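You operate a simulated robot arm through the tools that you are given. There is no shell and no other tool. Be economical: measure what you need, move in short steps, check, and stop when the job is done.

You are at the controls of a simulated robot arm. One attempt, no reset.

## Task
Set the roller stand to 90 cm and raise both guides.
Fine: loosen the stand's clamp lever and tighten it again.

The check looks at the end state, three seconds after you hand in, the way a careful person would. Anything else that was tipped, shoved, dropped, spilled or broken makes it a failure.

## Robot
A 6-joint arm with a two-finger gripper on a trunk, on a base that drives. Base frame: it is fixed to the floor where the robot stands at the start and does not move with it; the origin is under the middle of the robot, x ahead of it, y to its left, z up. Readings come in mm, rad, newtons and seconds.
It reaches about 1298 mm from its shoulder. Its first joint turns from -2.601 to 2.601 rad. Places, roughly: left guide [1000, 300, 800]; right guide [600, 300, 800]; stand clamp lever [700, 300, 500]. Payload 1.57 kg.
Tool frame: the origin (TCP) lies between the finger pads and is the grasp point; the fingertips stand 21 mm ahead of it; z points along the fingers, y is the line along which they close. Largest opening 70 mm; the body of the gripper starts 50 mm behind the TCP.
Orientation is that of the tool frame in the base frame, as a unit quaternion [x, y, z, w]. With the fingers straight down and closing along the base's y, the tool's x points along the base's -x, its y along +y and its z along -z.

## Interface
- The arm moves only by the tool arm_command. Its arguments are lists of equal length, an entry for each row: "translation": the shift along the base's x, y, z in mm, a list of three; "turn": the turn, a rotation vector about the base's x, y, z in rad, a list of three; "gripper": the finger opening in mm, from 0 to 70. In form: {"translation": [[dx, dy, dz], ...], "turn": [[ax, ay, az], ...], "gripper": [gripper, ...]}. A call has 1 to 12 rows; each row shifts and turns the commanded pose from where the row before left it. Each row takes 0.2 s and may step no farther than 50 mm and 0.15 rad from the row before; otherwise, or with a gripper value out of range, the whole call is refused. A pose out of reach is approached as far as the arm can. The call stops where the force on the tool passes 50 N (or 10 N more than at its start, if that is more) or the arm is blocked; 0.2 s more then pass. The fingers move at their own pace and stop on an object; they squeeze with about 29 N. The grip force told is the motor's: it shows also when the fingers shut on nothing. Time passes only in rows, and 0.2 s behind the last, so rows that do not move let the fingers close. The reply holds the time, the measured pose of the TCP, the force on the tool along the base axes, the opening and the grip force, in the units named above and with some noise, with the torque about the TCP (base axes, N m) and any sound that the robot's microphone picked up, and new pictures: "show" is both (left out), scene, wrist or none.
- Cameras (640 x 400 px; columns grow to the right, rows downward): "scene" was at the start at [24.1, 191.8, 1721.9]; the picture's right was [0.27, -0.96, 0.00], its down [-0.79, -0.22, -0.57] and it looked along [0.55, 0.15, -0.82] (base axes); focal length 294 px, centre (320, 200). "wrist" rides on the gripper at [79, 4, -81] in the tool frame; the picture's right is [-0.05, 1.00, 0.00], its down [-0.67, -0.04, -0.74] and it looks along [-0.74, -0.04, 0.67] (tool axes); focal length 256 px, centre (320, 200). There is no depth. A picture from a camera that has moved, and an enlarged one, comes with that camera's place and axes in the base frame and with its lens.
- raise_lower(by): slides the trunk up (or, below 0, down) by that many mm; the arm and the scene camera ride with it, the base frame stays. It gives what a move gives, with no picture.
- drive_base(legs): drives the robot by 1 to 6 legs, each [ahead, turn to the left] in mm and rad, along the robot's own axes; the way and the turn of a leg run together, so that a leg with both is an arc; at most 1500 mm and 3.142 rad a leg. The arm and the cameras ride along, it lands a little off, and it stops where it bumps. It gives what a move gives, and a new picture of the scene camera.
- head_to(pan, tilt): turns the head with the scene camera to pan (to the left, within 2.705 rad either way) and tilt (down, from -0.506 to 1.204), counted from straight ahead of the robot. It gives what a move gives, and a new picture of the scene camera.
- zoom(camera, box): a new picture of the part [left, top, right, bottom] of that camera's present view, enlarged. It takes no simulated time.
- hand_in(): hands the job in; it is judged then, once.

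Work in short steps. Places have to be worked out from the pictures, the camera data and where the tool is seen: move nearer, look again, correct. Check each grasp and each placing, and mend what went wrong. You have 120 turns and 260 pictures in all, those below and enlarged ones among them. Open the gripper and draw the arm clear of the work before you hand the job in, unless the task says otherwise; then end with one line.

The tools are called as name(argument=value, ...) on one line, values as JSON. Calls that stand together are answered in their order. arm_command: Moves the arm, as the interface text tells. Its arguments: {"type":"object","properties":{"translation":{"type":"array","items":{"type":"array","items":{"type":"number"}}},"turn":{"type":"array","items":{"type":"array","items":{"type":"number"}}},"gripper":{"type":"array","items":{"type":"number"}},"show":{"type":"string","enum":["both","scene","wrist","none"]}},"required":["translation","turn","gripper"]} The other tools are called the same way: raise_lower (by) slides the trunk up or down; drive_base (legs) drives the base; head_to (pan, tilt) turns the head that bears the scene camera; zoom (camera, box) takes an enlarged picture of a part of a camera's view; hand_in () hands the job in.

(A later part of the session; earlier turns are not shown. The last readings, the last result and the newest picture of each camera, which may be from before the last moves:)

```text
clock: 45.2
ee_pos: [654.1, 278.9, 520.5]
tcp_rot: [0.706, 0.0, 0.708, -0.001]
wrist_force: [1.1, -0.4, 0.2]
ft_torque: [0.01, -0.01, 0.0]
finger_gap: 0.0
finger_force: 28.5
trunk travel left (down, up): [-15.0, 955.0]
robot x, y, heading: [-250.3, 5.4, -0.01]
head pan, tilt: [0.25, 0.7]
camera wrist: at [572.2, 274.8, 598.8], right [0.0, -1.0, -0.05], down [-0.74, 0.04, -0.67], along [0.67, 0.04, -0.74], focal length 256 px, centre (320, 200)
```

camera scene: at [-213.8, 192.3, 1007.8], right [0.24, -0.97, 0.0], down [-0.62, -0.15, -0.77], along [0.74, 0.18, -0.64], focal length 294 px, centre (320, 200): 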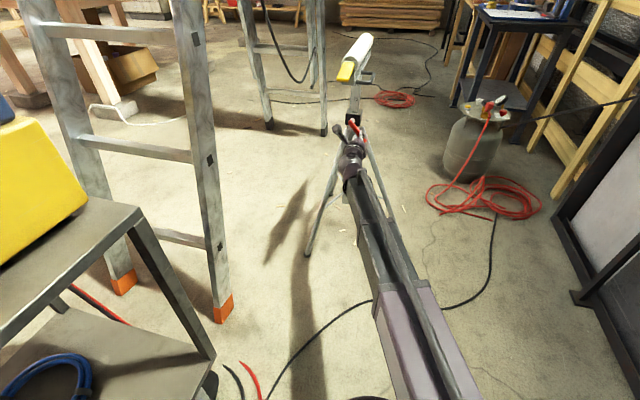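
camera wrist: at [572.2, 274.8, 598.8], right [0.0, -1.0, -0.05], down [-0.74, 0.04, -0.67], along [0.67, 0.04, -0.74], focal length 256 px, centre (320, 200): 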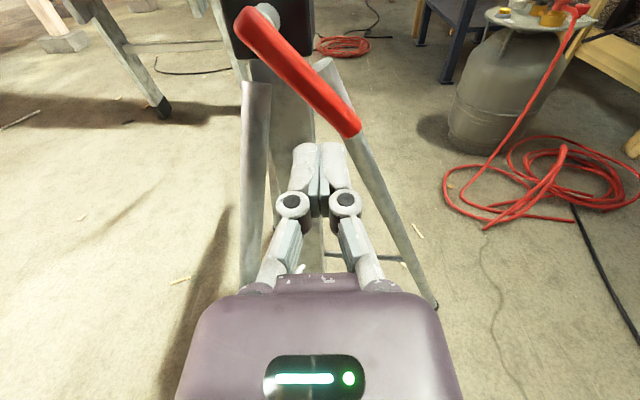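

The lever rests ~40° over, tip near (257, 495). I slip the closed fingers in to its left at (715, 304, 514), then push it toward -y and up.

arm_command(translation=[[0, 25, -6], [20, 0, 0], [20, 0, 0], [21, 0, 0]], turn=[[0, 0, 0], [0, 0, 0], [0, 0, 0], [0, 0, 0]], gripper=[0, 0, 0, 0], show="wrist")

```text
clock: 46.2
ee_pos: [705.7, 304.4, 520.6]
tcp_rot: [0.707, 0.0, 0.707, -0.001]
wrist_force: [-12.9, 0.3, -2.6]
ft_torque: [-0.02, -0.05, -0.15]
finger_gap: 0.0
finger_force: 28.0
out of reach, approached as far as the arm can: row 1
trunk travel left (down, up): [-15.0, 955.0]
robot x, y, heading: [-252.9, -3.8, -0.013]
head pan, tilt: [0.25, 0.7]
stopped in row 4: the force on the tool passed its limit at 59 N (the readings are from after the stop); the commanded pose is now the measured one
camera wrist: at [625.2, 299.8, 598.8], right [0.0, -1.0, -0.05], down [-0.74, 0.03, -0.67], along [0.67, 0.04, -0.74], focal length 256 px, centre (320, 200)
```

wrist: 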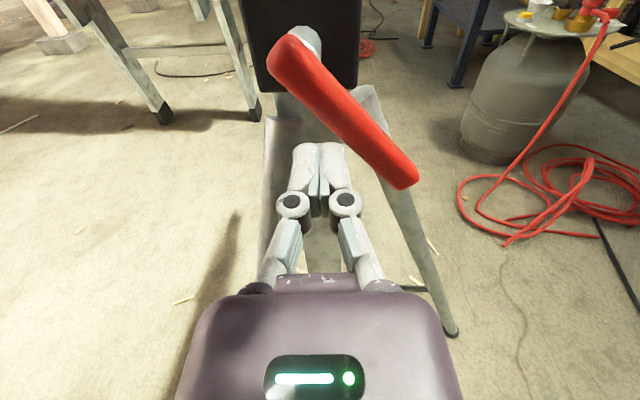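

The tips touched the lever's front; I back off, drop the trunk 13 mm, shift left 4 mm and retry.

arm_command(translation=[[-15, 0, 0], [0, 3, 0]], turn=[[0, 0, 0], [0, 0, 0]], gripper=[0, 0], show="none")

raise_lower(by=-13)

arm_command(translation=[[8, 0, 0], [8, 0, 0], [6, 0, 0], [3, 0, 0]], turn=[[0, 0, 0], [0, 0, 0], [0, 0, 0], [0, 0, 0]], gripper=[0, 0, 0, 0], show="wrist")

```text
clock: 46.9
ee_pos: [693.3, 306.0, 520.0]
tcp_rot: [0.707, 0.0, 0.707, 0.0]
wrist_force: [-0.4, 0.3, 0.2]
ft_torque: [0.01, -0.02, 0.0]
finger_gap: 0.0
finger_force: 27.9
trunk travel left (down, up): [-15.0, 955.0]
robot x, y, heading: [-251.2, -0.9, -0.016]
head pan, tilt: [0.25, 0.7]
```

```text
clock: 47.5
ee_pos: [693.6, 305.3, 506.3]
tcp_rot: [0.707, 0.001, 0.707, -0.002]
wrist_force: [0.2, -0.4, 0.1]
ft_torque: [0.0, 0.0, -0.01]
finger_gap: 0.3
finger_force: 28.9
trunk travel left (down, up): [-2.0, 968.0]
robot x, y, heading: [-251.6, -1.3, -0.007]
head pan, tilt: [0.25, 0.7]
```

```text
clock: 48.5
ee_pos: [718.9, 305.3, 507.0]
tcp_rot: [0.706, -0.001, 0.708, 0.0]
wrist_force: [-0.2, -0.6, -0.8]
ft_torque: [-0.03, -0.01, -0.04]
finger_gap: 0.0
finger_force: 28.3
trunk travel left (down, up): [-2.0, 968.0]
robot x, y, heading: [-250.7, 0.7, -0.013]
head pan, tilt: [0.25, 0.7]
camera wrist: at [636.6, 301.2, 585.7], right [0.0, -1.0, -0.05], down [-0.74, 0.03, -0.67], along [0.67, 0.04, -0.74], focal length 256 px, centre (320, 200)
```

wrist: 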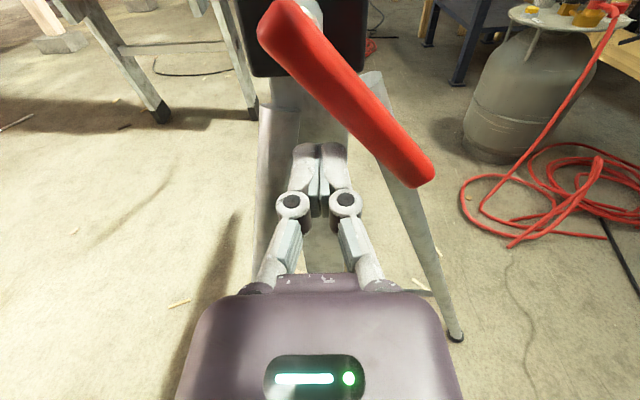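

Now inside, under the lever's left side. Pushing toward -y, then up.

arm_command(translation=[[0, -8, 0], [0, -8, 3], [0, -8, 5], [0, -6, 8], [0, -6, 8], [0, -3, 9]], turn=[[0, 0, 0], [0, 0, 0], [0, 0, 0], [0, 0, 0], [0, 0, 0], [0, 0, 0]], gripper=[0, 0, 0, 0, 0, 0], show="wrist")

```text
clock: 49.9
ee_pos: [718.4, 266.8, 506.2]
tcp_rot: [0.707, 0.001, 0.708, -0.001]
wrist_force: [-0.6, 0.0, -0.2]
ft_torque: [0.02, 0.02, 0.02]
finger_gap: 0.0
finger_force: 28.5
out of reach, approached as far as the arm can: row 2, 3, 4, 5, 6
trunk travel left (down, up): [-2.0, 968.0]
robot x, y, heading: [-251.2, -3.3, -0.012]
head pan, tilt: [0.25, 0.7]
camera wrist: at [636.5, 262.6, 585.8], right [0.0, -1.0, -0.05], down [-0.74, 0.03, -0.67], along [0.67, 0.04, -0.74], focal length 256 px, centre (320, 200)
```

wrist: 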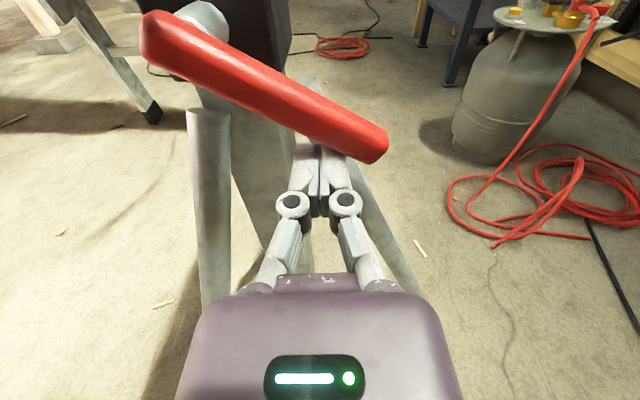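

Interesting: with the horizontal tool the arm's height is stuck relative to the trunk, but the trunk itself can lift. The lever is ~60° over; I raise the trunk 35 mm to bring it near horizontal.

raise_lower(by=35)

arm_command(translation=[[0, 0, 0]], turn=[[0, 0, 0]], gripper=[0], show="wrist")

```text
clock: 50.6
ee_pos: [718.9, 266.9, 541.8]
tcp_rot: [0.706, 0.0, 0.709, -0.002]
wrist_force: [-0.4, -1.4, 0.1]
ft_torque: [0.01, -0.03, 0.01]
finger_gap: 0.1
finger_force: 28.6
trunk travel left (down, up): [-37.0, 933.0]
robot x, y, heading: [-253.2, 2.2, -0.012]
head pan, tilt: [0.25, 0.7]
```

```text
clock: 51.0
ee_pos: [718.2, 266.2, 542.1]
tcp_rot: [0.707, 0.0, 0.708, -0.001]
wrist_force: [-0.3, -0.3, -0.4]
ft_torque: [0.01, -0.01, 0.0]
finger_gap: 0.2
finger_force: 29.1
trunk travel left (down, up): [-37.0, 933.0]
robot x, y, heading: [-250.7, -2.0, -0.008]
head pan, tilt: [0.25, 0.7]
camera wrist: at [636.5, 262.6, 620.8], right [0.0, -1.0, -0.05], down [-0.74, 0.03, -0.67], along [0.67, 0.04, -0.74], focal length 256 px, centre (320, 200)
```

wrist: 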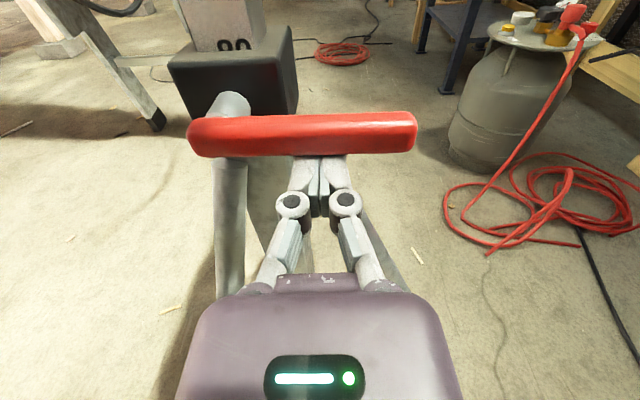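

The lever is horizontal now (90° loosened). Checking the scale at the clamp edge.

zoom(camera="wrist", box=[170, 0, 310, 100])

zoom(camera="scene", box=[300, 20, 420, 180])

```text
4.00 times, centred on (240, 50) of wrist
camera zoom: at [636.5, 262.6, 620.8], right [0.0, -1.0, -0.05], down [-0.74, 0.03, -0.67], along [0.67, 0.04, -0.74], focal length 1024 px, centre (640, 800)
```

zoom: 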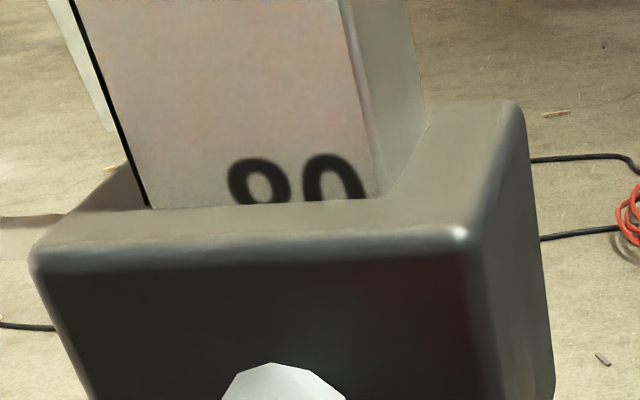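

```text
2.50 times, centred on (360, 100) of scene
camera zoom: at [-212.3, 192.7, 1029.5], right [0.24, -0.97, 0.0], down [-0.63, -0.15, -0.76], along [0.74, 0.18, -0.64], focal length 734 px, centre (220, 450)
```

zoom: 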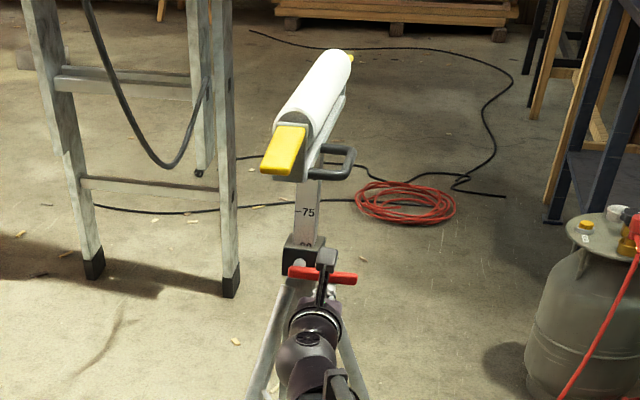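

The head hasn't dropped: the 80 mark is still at the clamp edge. The loop handle appears at x≈615–706, outer bar y≈247, z≈738. I'll lift under its outer bar with the tool pointing +y, so I back out and yaw 90° left, away from the stand.

arm_command(translation=[[-30, 0, 0], [-30, -10, 0], [-20, -40, 0], [0, -45, 0], [0, -45, 0], [0, -45, 0]], turn=[[0, 0, 0], [0, 0, 0], [0, 0, 0], [0, 0, 0], [0, 0, 0], [0, 0, 0]], gripper=[0, 0, 0, 0, 0, 0], show="none")

arm_command(translation=[[0, 0, 0], [0, 0, 0], [0, 0, 0], [0, 0, 0], [0, 0, 0], [0, 0, 0], [0, 0, 0], [0, 0, 0], [0, 0, 0], [0, 0, 0], [0, 0, 0]], turn=[[0, 0, 0.143], [0, 0, 0.143], [0, 0, 0.143], [0, 0, 0.143], [0, 0, 0.143], [0, 0, 0.143], [0, 0, 0.143], [0, 0, 0.143], [0, 0, 0.143], [0, 0, 0.143], [0, 0, 0.143]], gripper=[0, 0, 0, 0, 0, 0, 0, 0, 0, 0, 0])

```text
clock: 52.5
ee_pos: [640.0, 80.2, 543.3]
tcp_rot: [0.706, 0.0, 0.709, -0.001]
wrist_force: [0.4, -0.2, -0.3]
ft_torque: [-0.02, 0.02, 0.03]
finger_gap: 0.0
finger_force: 29.2
trunk travel left (down, up): [-37.0, 933.0]
robot x, y, heading: [-252.4, -1.3, -0.014]
head pan, tilt: [0.25, 0.7]
```

```text
clock: 54.9
ee_pos: [638.4, 79.5, 542.1]
tcp_rot: [-0.498, -0.5, -0.499, 0.503]
wrist_force: [0.1, 0.2, -0.4]
ft_torque: [0.01, 0.0, -0.04]
finger_gap: 0.0
finger_force: 28.5
trunk travel left (down, up): [-37.0, 933.0]
robot x, y, heading: [-251.0, -3.5, -0.007]
head pan, tilt: [0.25, 0.7]
camera scene: at [-212.4, 192.7, 1029.6], right [0.24, -0.97, 0.0], down [-0.63, -0.15, -0.77], along [0.74, 0.18, -0.64], focal length 294 px, centre (320, 200)
camera wrist: at [642.6, -0.3, 620.9], right [1.0, 0.01, -0.05], down [-0.03, -0.74, -0.67], along [-0.04, 0.67, -0.74], focal length 256 px, centre (320, 200)
```

scene: 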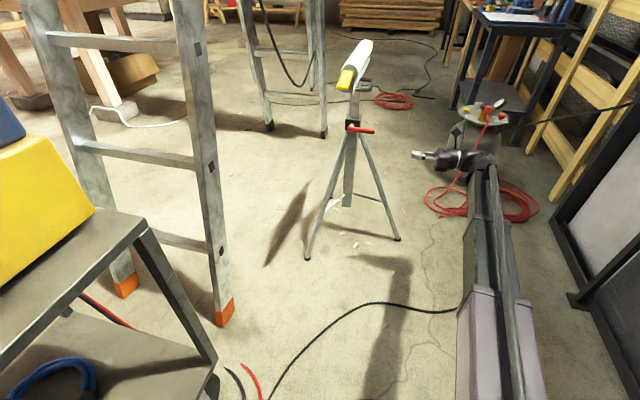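
wrist: 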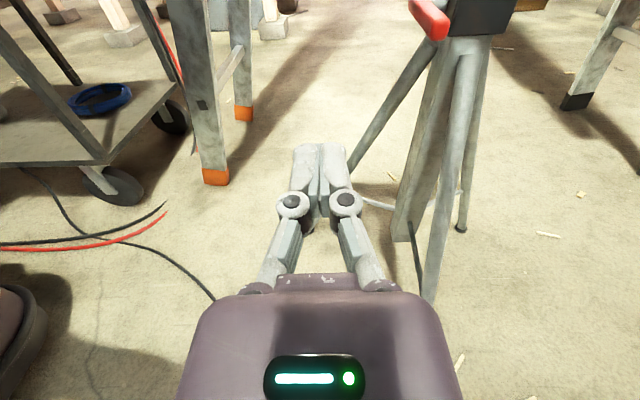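

The yaw worked well. Raising the trunk 145 to bring the fingers below handle height (~687), then looking.

raise_lower(by=145)

arm_command(translation=[[10, 30, 0], [10, 30, 0]], turn=[[0, 0, 0], [0, 0, 0]], gripper=[0, 0])

```text
clock: 56.6
ee_pos: [638.1, 81.3, 686.4]
tcp_rot: [-0.499, -0.499, -0.5, 0.502]
wrist_force: [-0.3, -0.5, -0.4]
ft_torque: [-0.03, -0.01, -0.02]
finger_gap: 0.0
finger_force: 28.7
trunk travel left (down, up): [-182.0, 788.0]
robot x, y, heading: [-252.7, -3.8, -0.009]
head pan, tilt: [0.25, 0.7]
```

```text
clock: 57.2
ee_pos: [657.6, 139.2, 689.1]
tcp_rot: [-0.498, -0.498, -0.501, 0.503]
wrist_force: [-0.5, -0.3, -0.1]
ft_torque: [0.01, 0.04, 0.02]
finger_gap: 0.0
finger_force: 28.3
trunk travel left (down, up): [-182.0, 788.0]
robot x, y, heading: [-252.7, 0.1, -0.004]
head pan, tilt: [0.25, 0.7]
camera scene: at [-212.3, 192.4, 1174.6], right [0.24, -0.97, 0.0], down [-0.63, -0.15, -0.77], along [0.74, 0.18, -0.64], focal length 294 px, centre (320, 200)
camera wrist: at [661.1, 58.6, 766.2], right [1.0, 0.0, -0.05], down [-0.03, -0.74, -0.67], along [-0.04, 0.67, -0.74], focal length 256 px, centre (320, 200)
```

scene: 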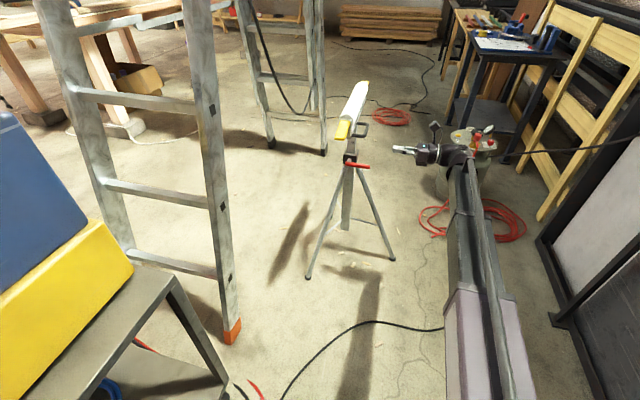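
wrist: 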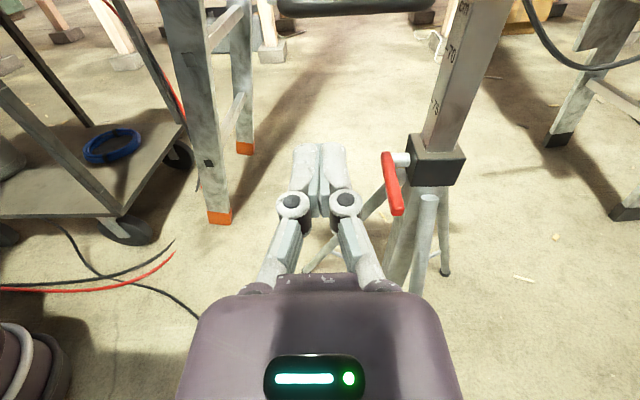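

The handle's outer bar is visible: x≈638–722, y≈252, underside z≈722. I slide the fingers beneath it at x≈690, z≈689.

arm_command(translation=[[12, 35, 0], [12, 35, 0], [8, 35, 0]], turn=[[0, 0, 0], [0, 0, 0], [0, 0, 0]], gripper=[20, 30, 30])

zoom(camera="scene", box=[300, 60, 460, 190])

```text
clock: 58.0
ee_pos: [688.1, 249.0, 687.5]
tcp_rot: [-0.498, -0.499, -0.501, 0.502]
wrist_force: [-0.1, 0.4, -0.3]
ft_torque: [-0.02, -0.01, -0.02]
finger_gap: 30.0
finger_force: 0.0
trunk travel left (down, up): [-182.0, 788.0]
robot x, y, heading: [-254.5, -3.9, -0.008]
head pan, tilt: [0.25, 0.7]
camera scene: at [-212.2, 192.4, 1174.6], right [0.24, -0.97, 0.0], down [-0.63, -0.15, -0.77], along [0.74, 0.18, -0.64], focal length 294 px, centre (320, 200)
camera wrist: at [692.4, 166.6, 766.1], right [1.0, 0.0, -0.05], down [-0.03, -0.74, -0.67], along [-0.04, 0.67, -0.74], focal length 256 px, centre (320, 200)
```

scene: 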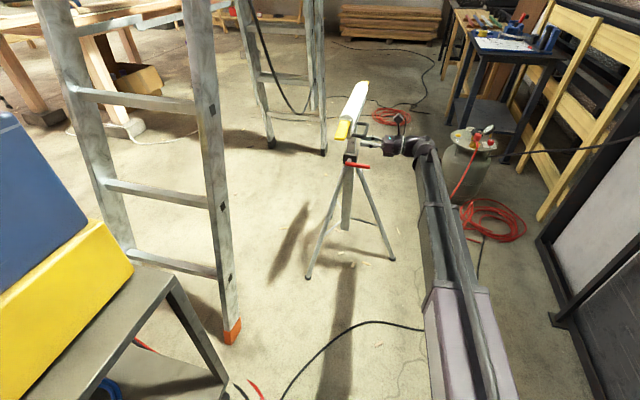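
wrist: 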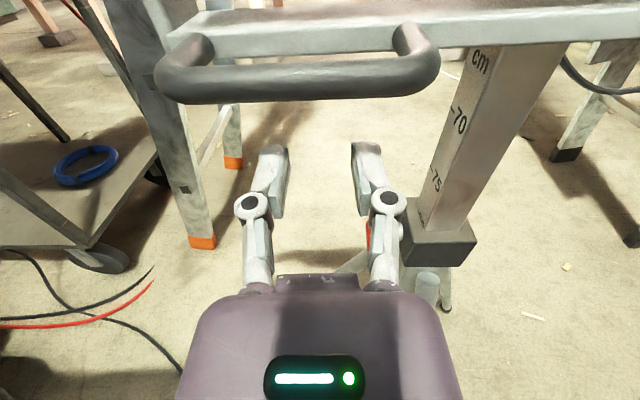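

```text
3.08 times, centred on (380, 125) of scene
camera zoom: at [-212.2, 192.4, 1174.6], right [0.24, -0.97, 0.0], down [-0.63, -0.15, -0.77], along [0.74, 0.18, -0.64], focal length 903 px, centre (135, 431)
```

zoom: 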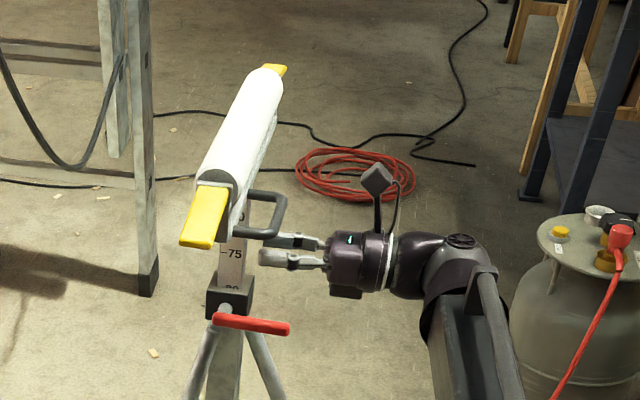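

The fingers are under the handle bar with a clear view of the scale. I raise the trunk to contact and a bit beyond.

raise_lower(by=27)

raise_lower(by=15)

arm_command(translation=[[0, 0, 0]], turn=[[0, 0, 0]], gripper=[30])

```text
clock: 58.7
ee_pos: [688.4, 246.8, 714.6]
tcp_rot: [-0.498, -0.5, -0.5, 0.502]
wrist_force: [-0.4, -0.5, 0.3]
ft_torque: [-0.03, -0.01, 0.0]
finger_gap: 29.7
finger_force: 0.0
trunk travel left (down, up): [-209.0, 761.0]
robot x, y, heading: [-251.3, -0.1, -0.01]
head pan, tilt: [0.25, 0.7]
```

```text
clock: 59.3
ee_pos: [688.8, 248.1, 730.1]
tcp_rot: [-0.499, -0.498, -0.501, 0.502]
wrist_force: [0.6, 0.5, -0.5]
ft_torque: [-0.04, 0.01, 0.02]
finger_gap: 30.1
finger_force: 0.1
trunk travel left (down, up): [-224.0, 746.0]
robot x, y, heading: [-249.7, -0.2, -0.011]
head pan, tilt: [0.25, 0.7]
```

```text
clock: 59.7
ee_pos: [688.4, 248.0, 729.6]
tcp_rot: [-0.499, -0.499, -0.5, 0.502]
wrist_force: [1.0, -0.5, -0.2]
ft_torque: [-0.02, 0.04, 0.04]
finger_gap: 30.0
finger_force: 0.2
trunk travel left (down, up): [-224.0, 746.0]
robot x, y, heading: [-251.9, -4.2, -0.006]
head pan, tilt: [0.25, 0.7]
camera scene: at [-212.2, 192.7, 1216.6], right [0.24, -0.97, 0.0], down [-0.63, -0.15, -0.76], along [0.74, 0.18, -0.64], focal length 294 px, centre (320, 200)
camera wrist: at [692.2, 166.4, 808.1], right [1.0, 0.0, -0.05], down [-0.03, -0.74, -0.67], along [-0.04, 0.67, -0.74], focal length 256 px, centre (320, 200)
```

scene: 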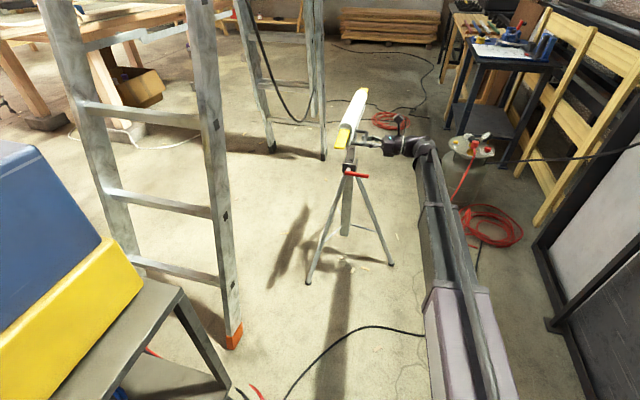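
wrist: 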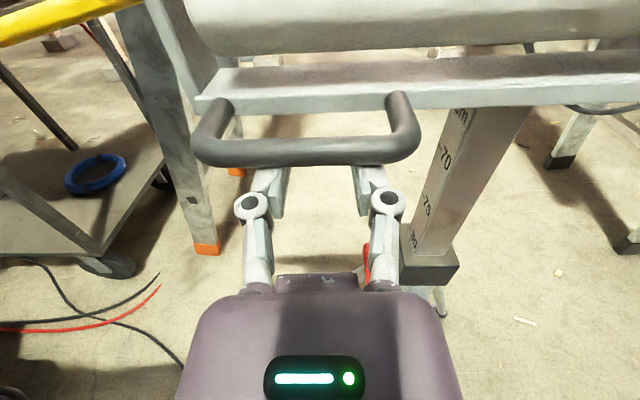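

zoom(camera="wrist", box=[360, 90, 520, 290])

```text
2.00 times, centred on (440, 190) of wrist
camera zoom: at [692.2, 166.4, 808.1], right [1.0, 0.0, -0.05], down [-0.03, -0.74, -0.67], along [-0.04, 0.67, -0.74], focal length 512 px, centre (80, 220)
```

zoom: 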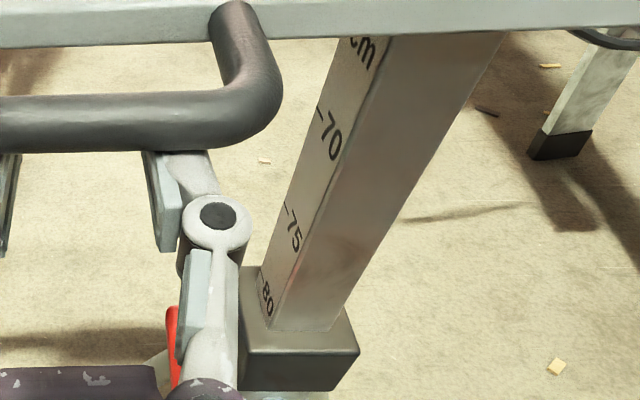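

The 80 mark has risen ~8 mm above the clamp with nearly no force, so the slide is free and friction-held. I raise another 80 mm, then measure.

raise_lower(by=80)

zoom(camera="wrist", box=[340, 90, 520, 310])

zoom(camera="scene", box=[300, 60, 440, 220])

```text
clock: 60.9
ee_pos: [688.0, 248.4, 809.9]
tcp_rot: [-0.498, -0.499, -0.5, 0.503]
wrist_force: [-0.8, -0.8, -0.1]
ft_torque: [0.01, 0.01, 0.0]
finger_gap: 29.9
finger_force: 0.0
trunk travel left (down, up): [-304.0, 666.0]
robot x, y, heading: [-250.2, -1.8, -0.01]
head pan, tilt: [0.25, 0.7]
```

```text
1.82 times, centred on (430, 200) of wrist
camera zoom: at [692.2, 166.4, 888.4], right [1.0, 0.0, -0.06], down [-0.03, -0.74, -0.67], along [-0.04, 0.67, -0.74], focal length 465 px, centre (120, 200)
```

zoom: 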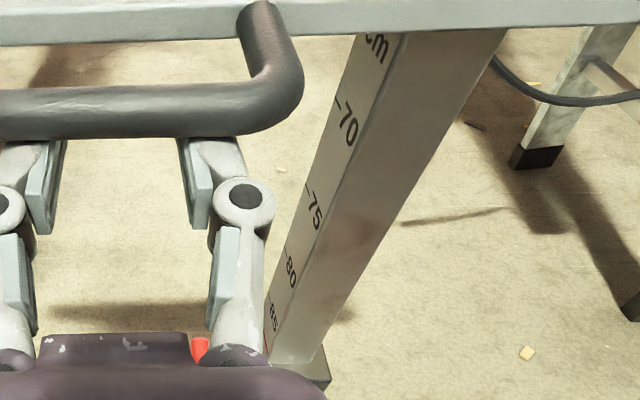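

```text
2.50 times, centred on (370, 140) of scene
camera zoom: at [-212.3, 192.7, 1296.7], right [0.24, -0.97, 0.0], down [-0.63, -0.15, -0.77], along [0.74, 0.18, -0.64], focal length 734 px, centre (195, 350)
```

zoom: 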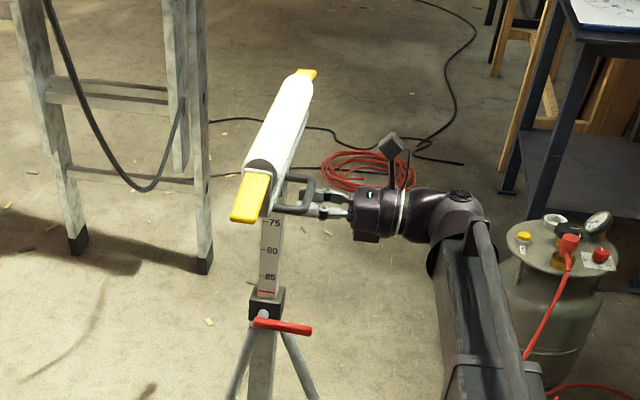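

The scale moves nicely; there's a red mark appearing at the clamp. A closer zoom.

zoom(camera="scene", box=[375, 100, 425, 140])

zoom(camera="scene", box=[385, 140, 425, 190])

zoom(camera="scene", box=[330, 130, 420, 200])

```text
10.00 times, centred on (400, 120) of scene
camera zoom: at [-212.3, 192.7, 1296.7], right [0.24, -0.97, 0.0], down [-0.63, -0.15, -0.77], along [0.74, 0.18, -0.64], focal length 2935 px, centre (-480, 1000)
```

zoom: 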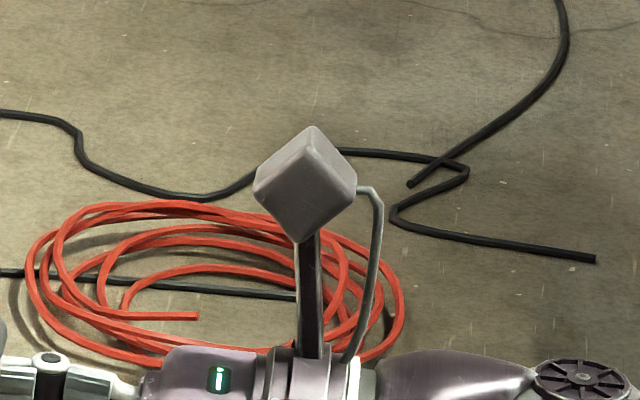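

```text
8.00 times, centred on (405, 165) of scene
camera zoom: at [-212.3, 192.7, 1296.7], right [0.24, -0.97, 0.0], down [-0.63, -0.15, -0.77], along [0.74, 0.18, -0.64], focal length 2348 px, centre (-360, 480)
```

zoom: 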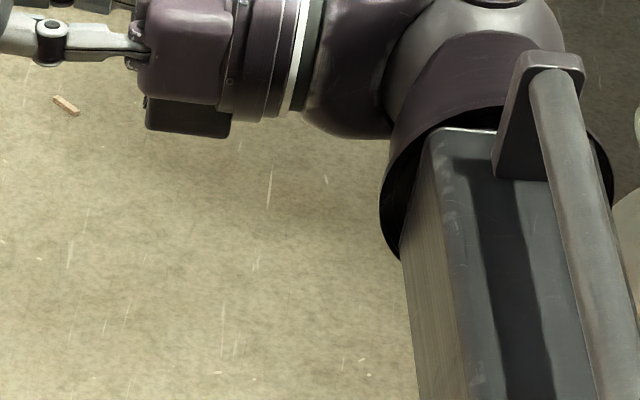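

```text
5.71 times, centred on (375, 165) of scene
camera zoom: at [-212.3, 192.7, 1296.7], right [0.24, -0.97, 0.0], down [-0.63, -0.15, -0.77], along [0.74, 0.18, -0.64], focal length 1677 px, centre (6, 400)
```

zoom: 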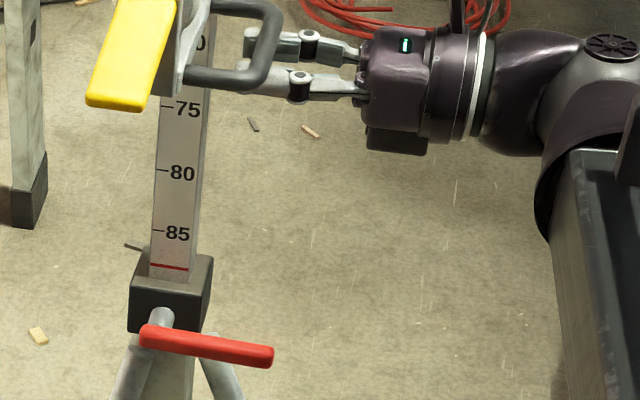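

A red line with faint text sits near 88; I need to read it.

zoom(camera="scene", box=[345, 160, 369, 182])

```text
16.00 times, centred on (357, 171) of scene
camera zoom: at [-212.3, 192.7, 1296.7], right [0.24, -0.97, 0.0], down [-0.63, -0.15, -0.77], along [0.74, 0.18, -0.64], focal length 4696 px, centre (-272, 664)
```

zoom: 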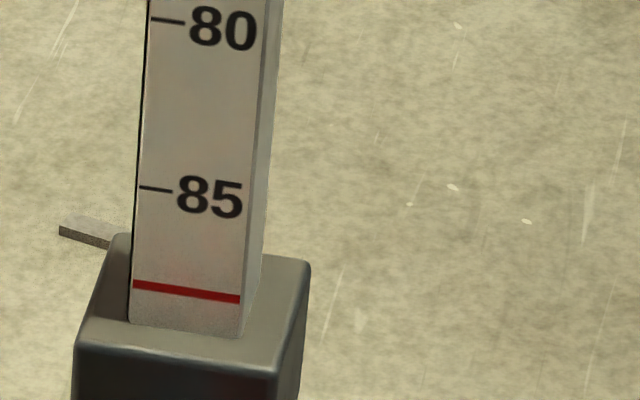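

The clamp edge reads about 89.2 now; the red line is around 88 with no words. I raise in small steps to see the 90 mark come out.

raise_lower(by=9)

zoom(camera="scene", box=[345, 150, 375, 185])

```text
clock: 61.5
ee_pos: [688.0, 249.4, 818.3]
tcp_rot: [-0.498, -0.499, -0.5, 0.503]
wrist_force: [-1.1, -0.1, -0.6]
ft_torque: [0.01, -0.05, 0.0]
finger_gap: 29.9
finger_force: 0.0
trunk travel left (down, up): [-313.0, 657.0]
robot x, y, heading: [-251.1, -2.1, -0.012]
head pan, tilt: [0.25, 0.7]
```

```text
11.43 times, centred on (360, 168) of scene
camera zoom: at [-212.1, 192.7, 1305.7], right [0.24, -0.97, 0.0], down [-0.63, -0.15, -0.76], along [0.74, 0.18, -0.64], focal length 3354 px, centre (-137, 571)
```

zoom: 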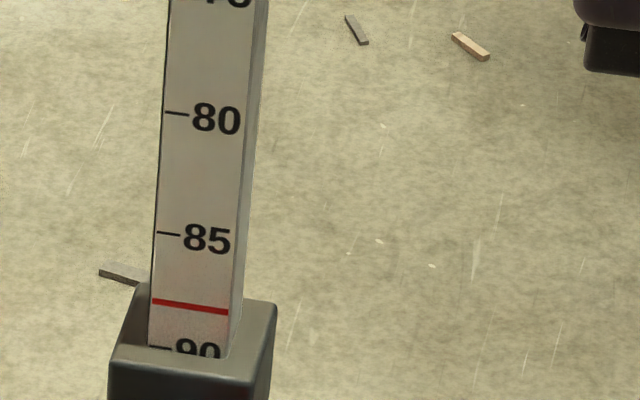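

The 90 tick is right at the clamp's edge. Zooming tighter to judge the residual.

zoom(camera="scene", box=[348, 172, 364, 186])

zoom(camera="wrist", box=[360, 180, 480, 300])

```text
16.00 times, centred on (356, 179) of scene
camera zoom: at [-212.1, 192.7, 1305.7], right [0.24, -0.97, 0.0], down [-0.63, -0.15, -0.76], along [0.74, 0.18, -0.64], focal length 4696 px, centre (-256, 536)
```

zoom: 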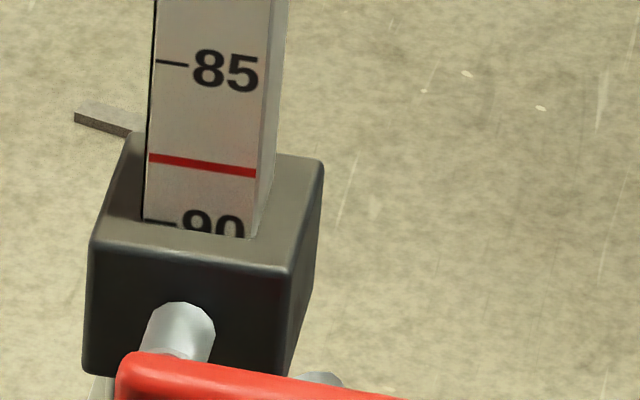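

```text
3.33 times, centred on (420, 240) of wrist
camera zoom: at [692.3, 166.5, 897.1], right [1.0, 0.0, -0.06], down [-0.03, -0.74, -0.67], along [-0.04, 0.67, -0.74], focal length 853 px, centre (-13, 67)
```

zoom: 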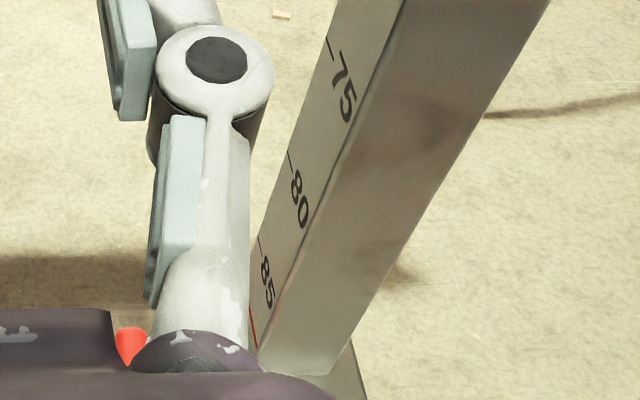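

Reads 90.0 at the tick. I drop the fingers 12 mm and check that the head stays.

raise_lower(by=-12)

arm_command(translation=[[0, 0, 0], [0, 0, 0], [0, 0, 0]], turn=[[0, 0, 0], [0, 0, 0], [0, 0, 0]], gripper=[30, 30, 30], show="wrist")

zoom(camera="scene", box=[343, 160, 371, 186])

```text
clock: 62.0
ee_pos: [688.1, 246.9, 805.6]
tcp_rot: [-0.499, -0.499, -0.501, 0.501]
wrist_force: [-0.1, -0.1, 0.2]
ft_torque: [0.03, 0.0, 0.01]
finger_gap: 30.1
finger_force: 0.0
trunk travel left (down, up): [-301.0, 669.0]
robot x, y, heading: [-253.6, 0.6, -0.014]
head pan, tilt: [0.25, 0.7]
```

```text
clock: 62.9
ee_pos: [688.4, 247.1, 806.9]
tcp_rot: [-0.498, -0.499, -0.5, 0.503]
wrist_force: [0.0, -0.8, -0.6]
ft_torque: [0.03, -0.01, 0.02]
finger_gap: 30.2
finger_force: 0.1
trunk travel left (down, up): [-301.0, 669.0]
robot x, y, heading: [-253.3, 1.6, -0.011]
head pan, tilt: [0.25, 0.7]
camera wrist: at [692.1, 166.5, 885.0], right [1.0, 0.0, -0.05], down [-0.03, -0.74, -0.67], along [-0.04, 0.67, -0.74], focal length 256 px, centre (320, 200)
```

wrist: 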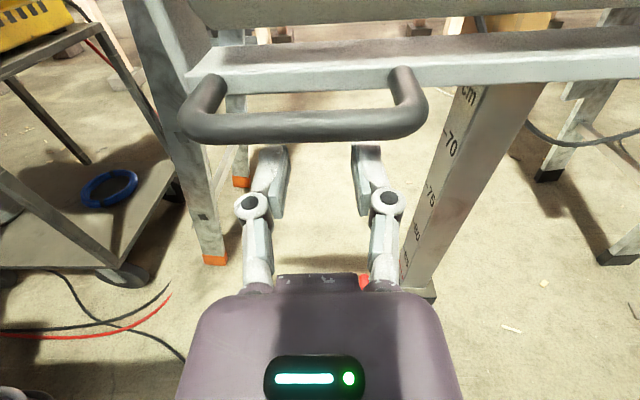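

```text
15.38 times, centred on (357, 173) of scene
camera zoom: at [-212.2, 192.7, 1293.6], right [0.24, -0.97, 0.0], down [-0.63, -0.15, -0.76], along [0.74, 0.18, -0.64], focal length 4515 px, centre (-249, 615)
```

zoom: 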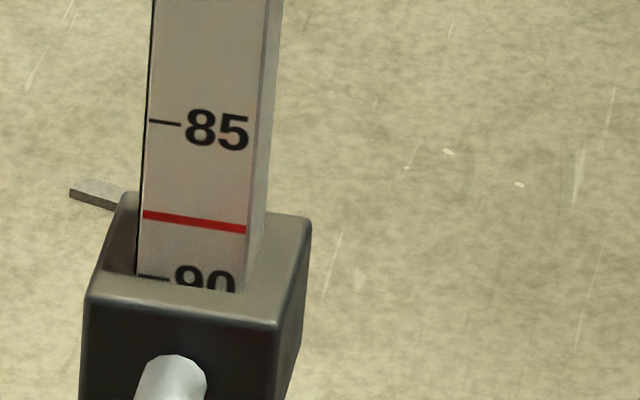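

The setting holds at 90. Next I tighten: back out, descend to above the lever (z≈595), and come in over it with closed fingers at x≈728.

arm_command(translation=[[0, -30, 0], [0, -30, 0], [20, -10, 0], [20, 0, 0]], turn=[[0, 0, 0], [0, 0, 0], [0, 0, 0], [0, 0, 0]], gripper=[20, 0, 0, 0], show="none")

raise_lower(by=-211)

arm_command(translation=[[0, 20, 0]], turn=[[0, 0, 0]], gripper=[0])

```text
clock: 63.9
ee_pos: [729.7, 177.3, 806.0]
tcp_rot: [-0.498, -0.499, -0.5, 0.503]
wrist_force: [-0.1, -0.5, 0.2]
ft_torque: [-0.02, 0.0, 0.02]
finger_gap: 0.0
finger_force: 28.2
trunk travel left (down, up): [-301.0, 669.0]
robot x, y, heading: [-249.2, -1.0, -0.008]
head pan, tilt: [0.25, 0.7]
```

```text
clock: 66.1
ee_pos: [730.0, 176.8, 595.3]
tcp_rot: [-0.497, -0.5, -0.499, 0.503]
wrist_force: [0.3, -0.3, -0.4]
ft_torque: [0.05, 0.05, 0.01]
finger_gap: 0.2
finger_force: 28.2
trunk travel left (down, up): [-90.0, 880.0]
robot x, y, heading: [-253.2, -3.5, -0.012]
head pan, tilt: [0.25, 0.7]
```

```text
clock: 66.5
ee_pos: [730.3, 196.9, 595.6]
tcp_rot: [-0.498, -0.499, -0.5, 0.502]
wrist_force: [0.6, -0.1, -0.3]
ft_torque: [-0.01, -0.03, -0.03]
finger_gap: 0.0
finger_force: 28.8
trunk travel left (down, up): [-90.0, 880.0]
robot x, y, heading: [-248.9, -2.4, -0.01]
head pan, tilt: [0.25, 0.7]
camera scene: at [-212.2, 192.6, 1082.6], right [0.24, -0.97, 0.0], down [-0.63, -0.15, -0.76], along [0.74, 0.18, -0.64], focal length 294 px, centre (320, 200)
camera wrist: at [733.1, 116.4, 674.1], right [1.0, 0.0, -0.05], down [-0.03, -0.74, -0.67], along [-0.04, 0.67, -0.74], focal length 256 px, centre (320, 200)
```

scene: 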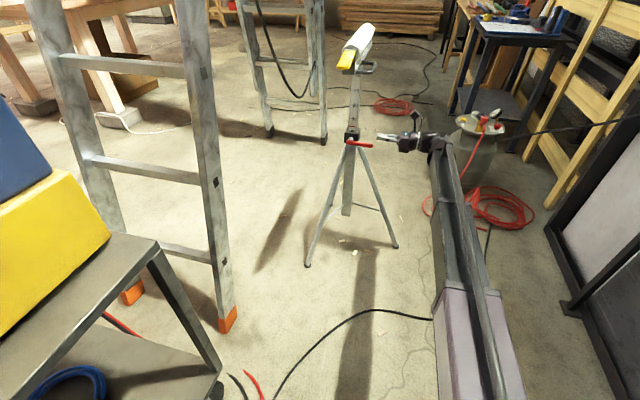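
wrist: 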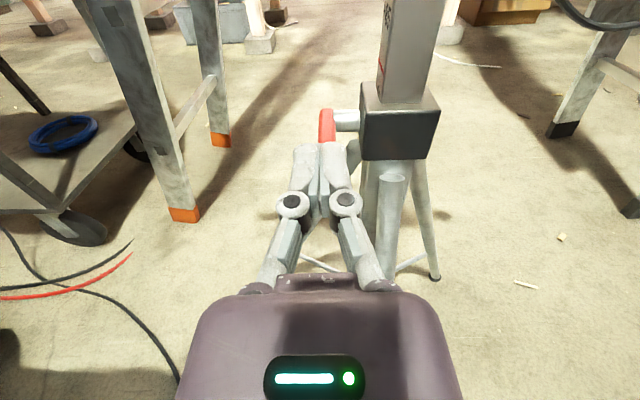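

Fingers are aligned over the lever. Advance over it and press down with the trunk.

arm_command(translation=[[0, 26, 0], [0, 26, 0]], turn=[[0, 0, 0], [0, 0, 0]], gripper=[0, 0], show="wrist")

raise_lower(by=-40)

arm_command(translation=[[0, 0, 0]], turn=[[0, 0, 0]], gripper=[0])

```text
clock: 67.1
ee_pos: [730.2, 247.0, 595.2]
tcp_rot: [-0.498, -0.5, -0.5, 0.503]
wrist_force: [0.7, 0.6, 0.5]
ft_torque: [0.03, 0.02, 0.03]
finger_gap: 0.0
finger_force: 28.4
trunk travel left (down, up): [-90.0, 880.0]
robot x, y, heading: [-253.3, 4.1, -0.011]
head pan, tilt: [0.25, 0.7]
camera wrist: at [733.4, 166.3, 674.0], right [1.0, 0.0, -0.05], down [-0.03, -0.74, -0.67], along [-0.04, 0.67, -0.74], focal length 256 px, centre (320, 200)
```

wrist: 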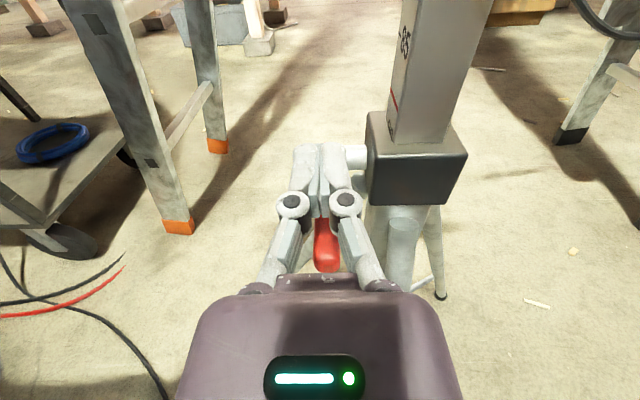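

```text
clock: 67.9
ee_pos: [728.5, 247.4, 555.8]
tcp_rot: [-0.498, -0.499, -0.5, 0.502]
wrist_force: [0.2, 0.3, 0.1]
ft_torque: [-0.01, 0.0, 0.02]
finger_gap: 0.2
finger_force: 28.2
trunk travel left (down, up): [-50.0, 920.0]
robot x, y, heading: [-250.3, -3.6, -0.008]
head pan, tilt: [0.25, 0.7]
```

```text
clock: 68.3
ee_pos: [729.7, 247.8, 556.2]
tcp_rot: [-0.498, -0.499, -0.5, 0.502]
wrist_force: [0.7, 0.3, -0.1]
ft_torque: [0.0, 0.0, -0.03]
finger_gap: 0.0
finger_force: 29.3
trunk travel left (down, up): [-50.0, 920.0]
robot x, y, heading: [-248.1, 1.4, -0.018]
head pan, tilt: [0.25, 0.7]
camera scene: at [-212.2, 192.7, 1042.6], right [0.24, -0.97, 0.0], down [-0.63, -0.15, -0.76], along [0.74, 0.18, -0.64], focal length 294 px, centre (320, 200)
camera wrist: at [733.4, 166.0, 634.0], right [1.0, 0.0, -0.05], down [-0.03, -0.74, -0.67], along [-0.04, 0.67, -0.74], focal length 256 px, centre (320, 200)
```

scene: 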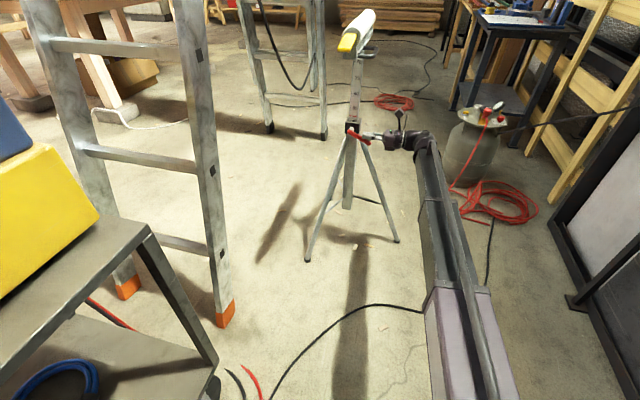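
wrist: 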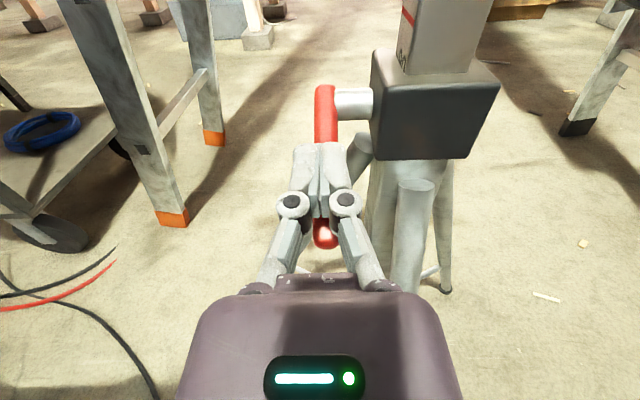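

Lever is rotating down. Continue pressing 40 mm, then look.

raise_lower(by=-42)

arm_command(translation=[[0, 10, 0], [0, 8, 0]], turn=[[0, 0, 0], [0, 0, 0]], gripper=[0, 0], show="both")

zoom(camera="scene", box=[310, 80, 430, 180])

```text
clock: 69.2
ee_pos: [729.9, 248.0, 513.1]
tcp_rot: [-0.498, -0.499, -0.5, 0.502]
wrist_force: [-0.6, 0.0, 0.7]
ft_torque: [0.01, 0.01, 0.02]
finger_gap: 0.1
finger_force: 28.2
trunk travel left (down, up): [-8.0, 962.0]
robot x, y, heading: [-254.3, 0.8, -0.007]
head pan, tilt: [0.25, 0.7]
```

```text
clock: 69.8
ee_pos: [729.6, 265.8, 513.3]
tcp_rot: [-0.498, -0.5, -0.5, 0.502]
wrist_force: [-0.3, 0.1, -0.8]
ft_torque: [-0.01, 0.01, -0.05]
finger_gap: 0.0
finger_force: 28.4
trunk travel left (down, up): [-8.0, 962.0]
robot x, y, heading: [-251.3, 1.1, -0.01]
head pan, tilt: [0.25, 0.7]
camera scene: at [-212.2, 192.7, 1000.6], right [0.24, -0.97, 0.0], down [-0.63, -0.15, -0.76], along [0.74, 0.18, -0.64], focal length 294 px, centre (320, 200)
camera wrist: at [733.2, 183.7, 592.0], right [1.0, 0.0, -0.05], down [-0.03, -0.74, -0.67], along [-0.04, 0.67, -0.74], focal length 256 px, centre (320, 200)
```

scene: 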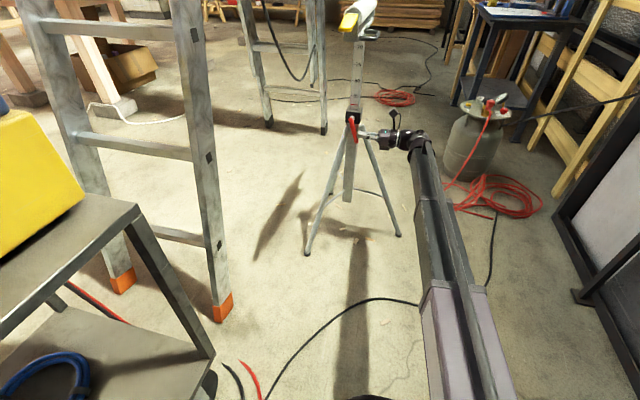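
wrist: 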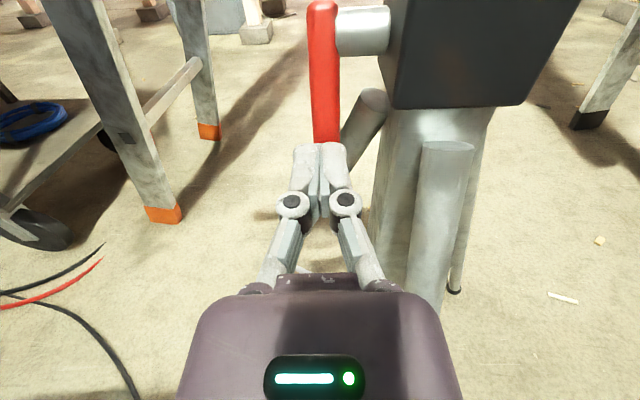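

```text
4.00 times, centred on (370, 130) of scene
camera zoom: at [-212.2, 192.7, 1000.6], right [0.24, -0.97, 0.0], down [-0.63, -0.15, -0.76], along [0.74, 0.18, -0.64], focal length 1174 px, centre (120, 480)
```

zoom: 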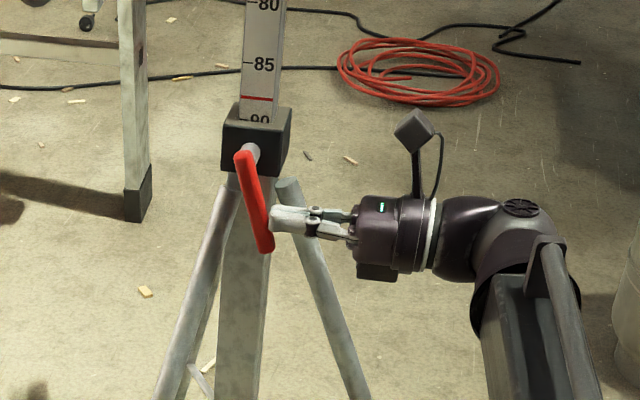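

Now pushing the lever toward +y to vertical in small steps, watching for the tight stop.

arm_command(translation=[[0, 5, 0], [0, 5, 0], [0, 4, 0], [0, 3, 0]], turn=[[0, 0, 0], [0, 0, 0], [0, 0, 0], [0, 0, 0]], gripper=[0, 0, 0, 0], show="wrist")

zoom(camera="scene", box=[310, 80, 430, 180])

```text
clock: 70.8
ee_pos: [730.1, 281.8, 513.5]
tcp_rot: [-0.499, -0.499, -0.501, 0.502]
wrist_force: [-0.2, 0.2, 0.7]
ft_torque: [0.01, 0.03, 0.03]
finger_gap: 0.4
finger_force: 28.4
trunk travel left (down, up): [-8.0, 962.0]
robot x, y, heading: [-255.2, -2.5, -0.015]
head pan, tilt: [0.25, 0.7]
camera wrist: at [734.6, 200.7, 592.0], right [1.0, 0.0, -0.05], down [-0.03, -0.74, -0.67], along [-0.04, 0.67, -0.74], focal length 256 px, centre (320, 200)
```

wrist: 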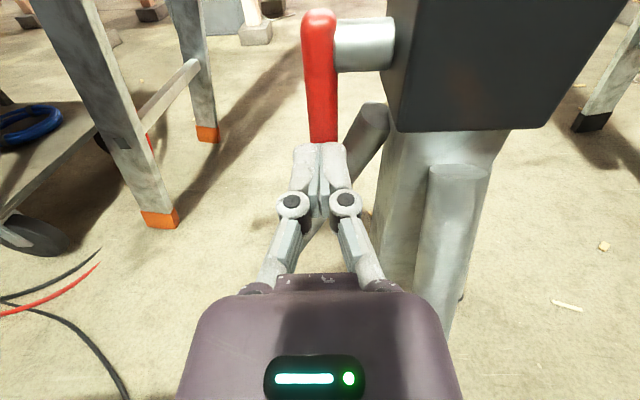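

```text
4.00 times, centred on (370, 130) of scene
camera zoom: at [-212.2, 192.7, 1000.6], right [0.24, -0.97, 0.0], down [-0.63, -0.15, -0.76], along [0.74, 0.18, -0.64], focal length 1174 px, centre (120, 480)
```

zoom: 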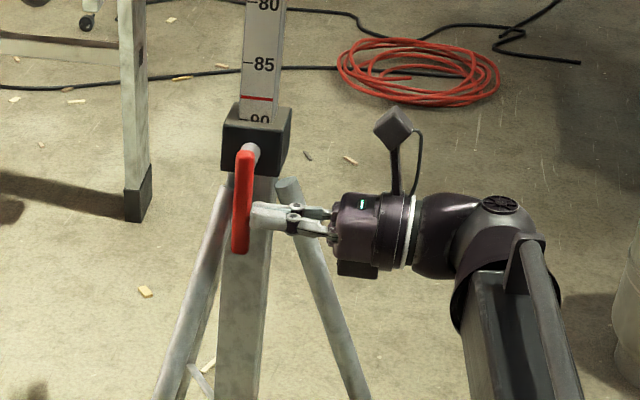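

Nearly vertical like at the start; I push a little further to feel whether it's tight.

arm_command(translation=[[0, 2, 0], [0, 2, 0], [0, 1.5, 0]], turn=[[0, 0, 0], [0, 0, 0], [0, 0, 0]], gripper=[0, 0, 0], show="none")

zoom(camera="scene", box=[325, 100, 395, 160])

```text
clock: 71.6
ee_pos: [730.6, 283.6, 512.0]
tcp_rot: [-0.498, -0.499, -0.5, 0.502]
wrist_force: [-4.0, -35.4, -4.4]
ft_torque: [0.08, -0.01, -0.05]
finger_gap: 5.8
finger_force: 28.5
trunk travel left (down, up): [-8.0, 962.0]
robot x, y, heading: [-252.7, 1.5, -0.009]
head pan, tilt: [0.25, 0.7]
```

```text
6.67 times, centred on (360, 130) of scene
camera zoom: at [-212.0, 191.6, 1000.7], right [0.24, -0.97, 0.0], down [-0.63, -0.15, -0.76], along [0.74, 0.18, -0.64], focal length 1957 px, centre (53, 667)
```

zoom: 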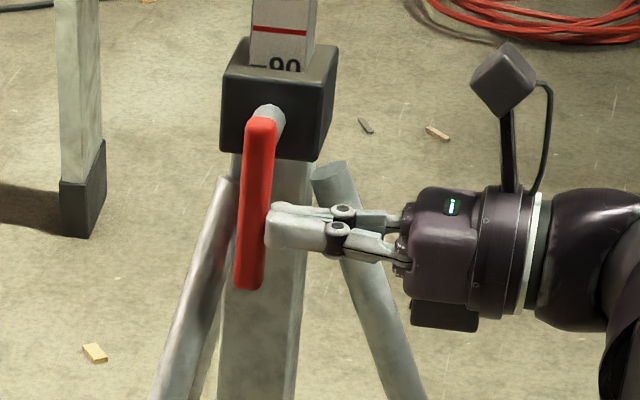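

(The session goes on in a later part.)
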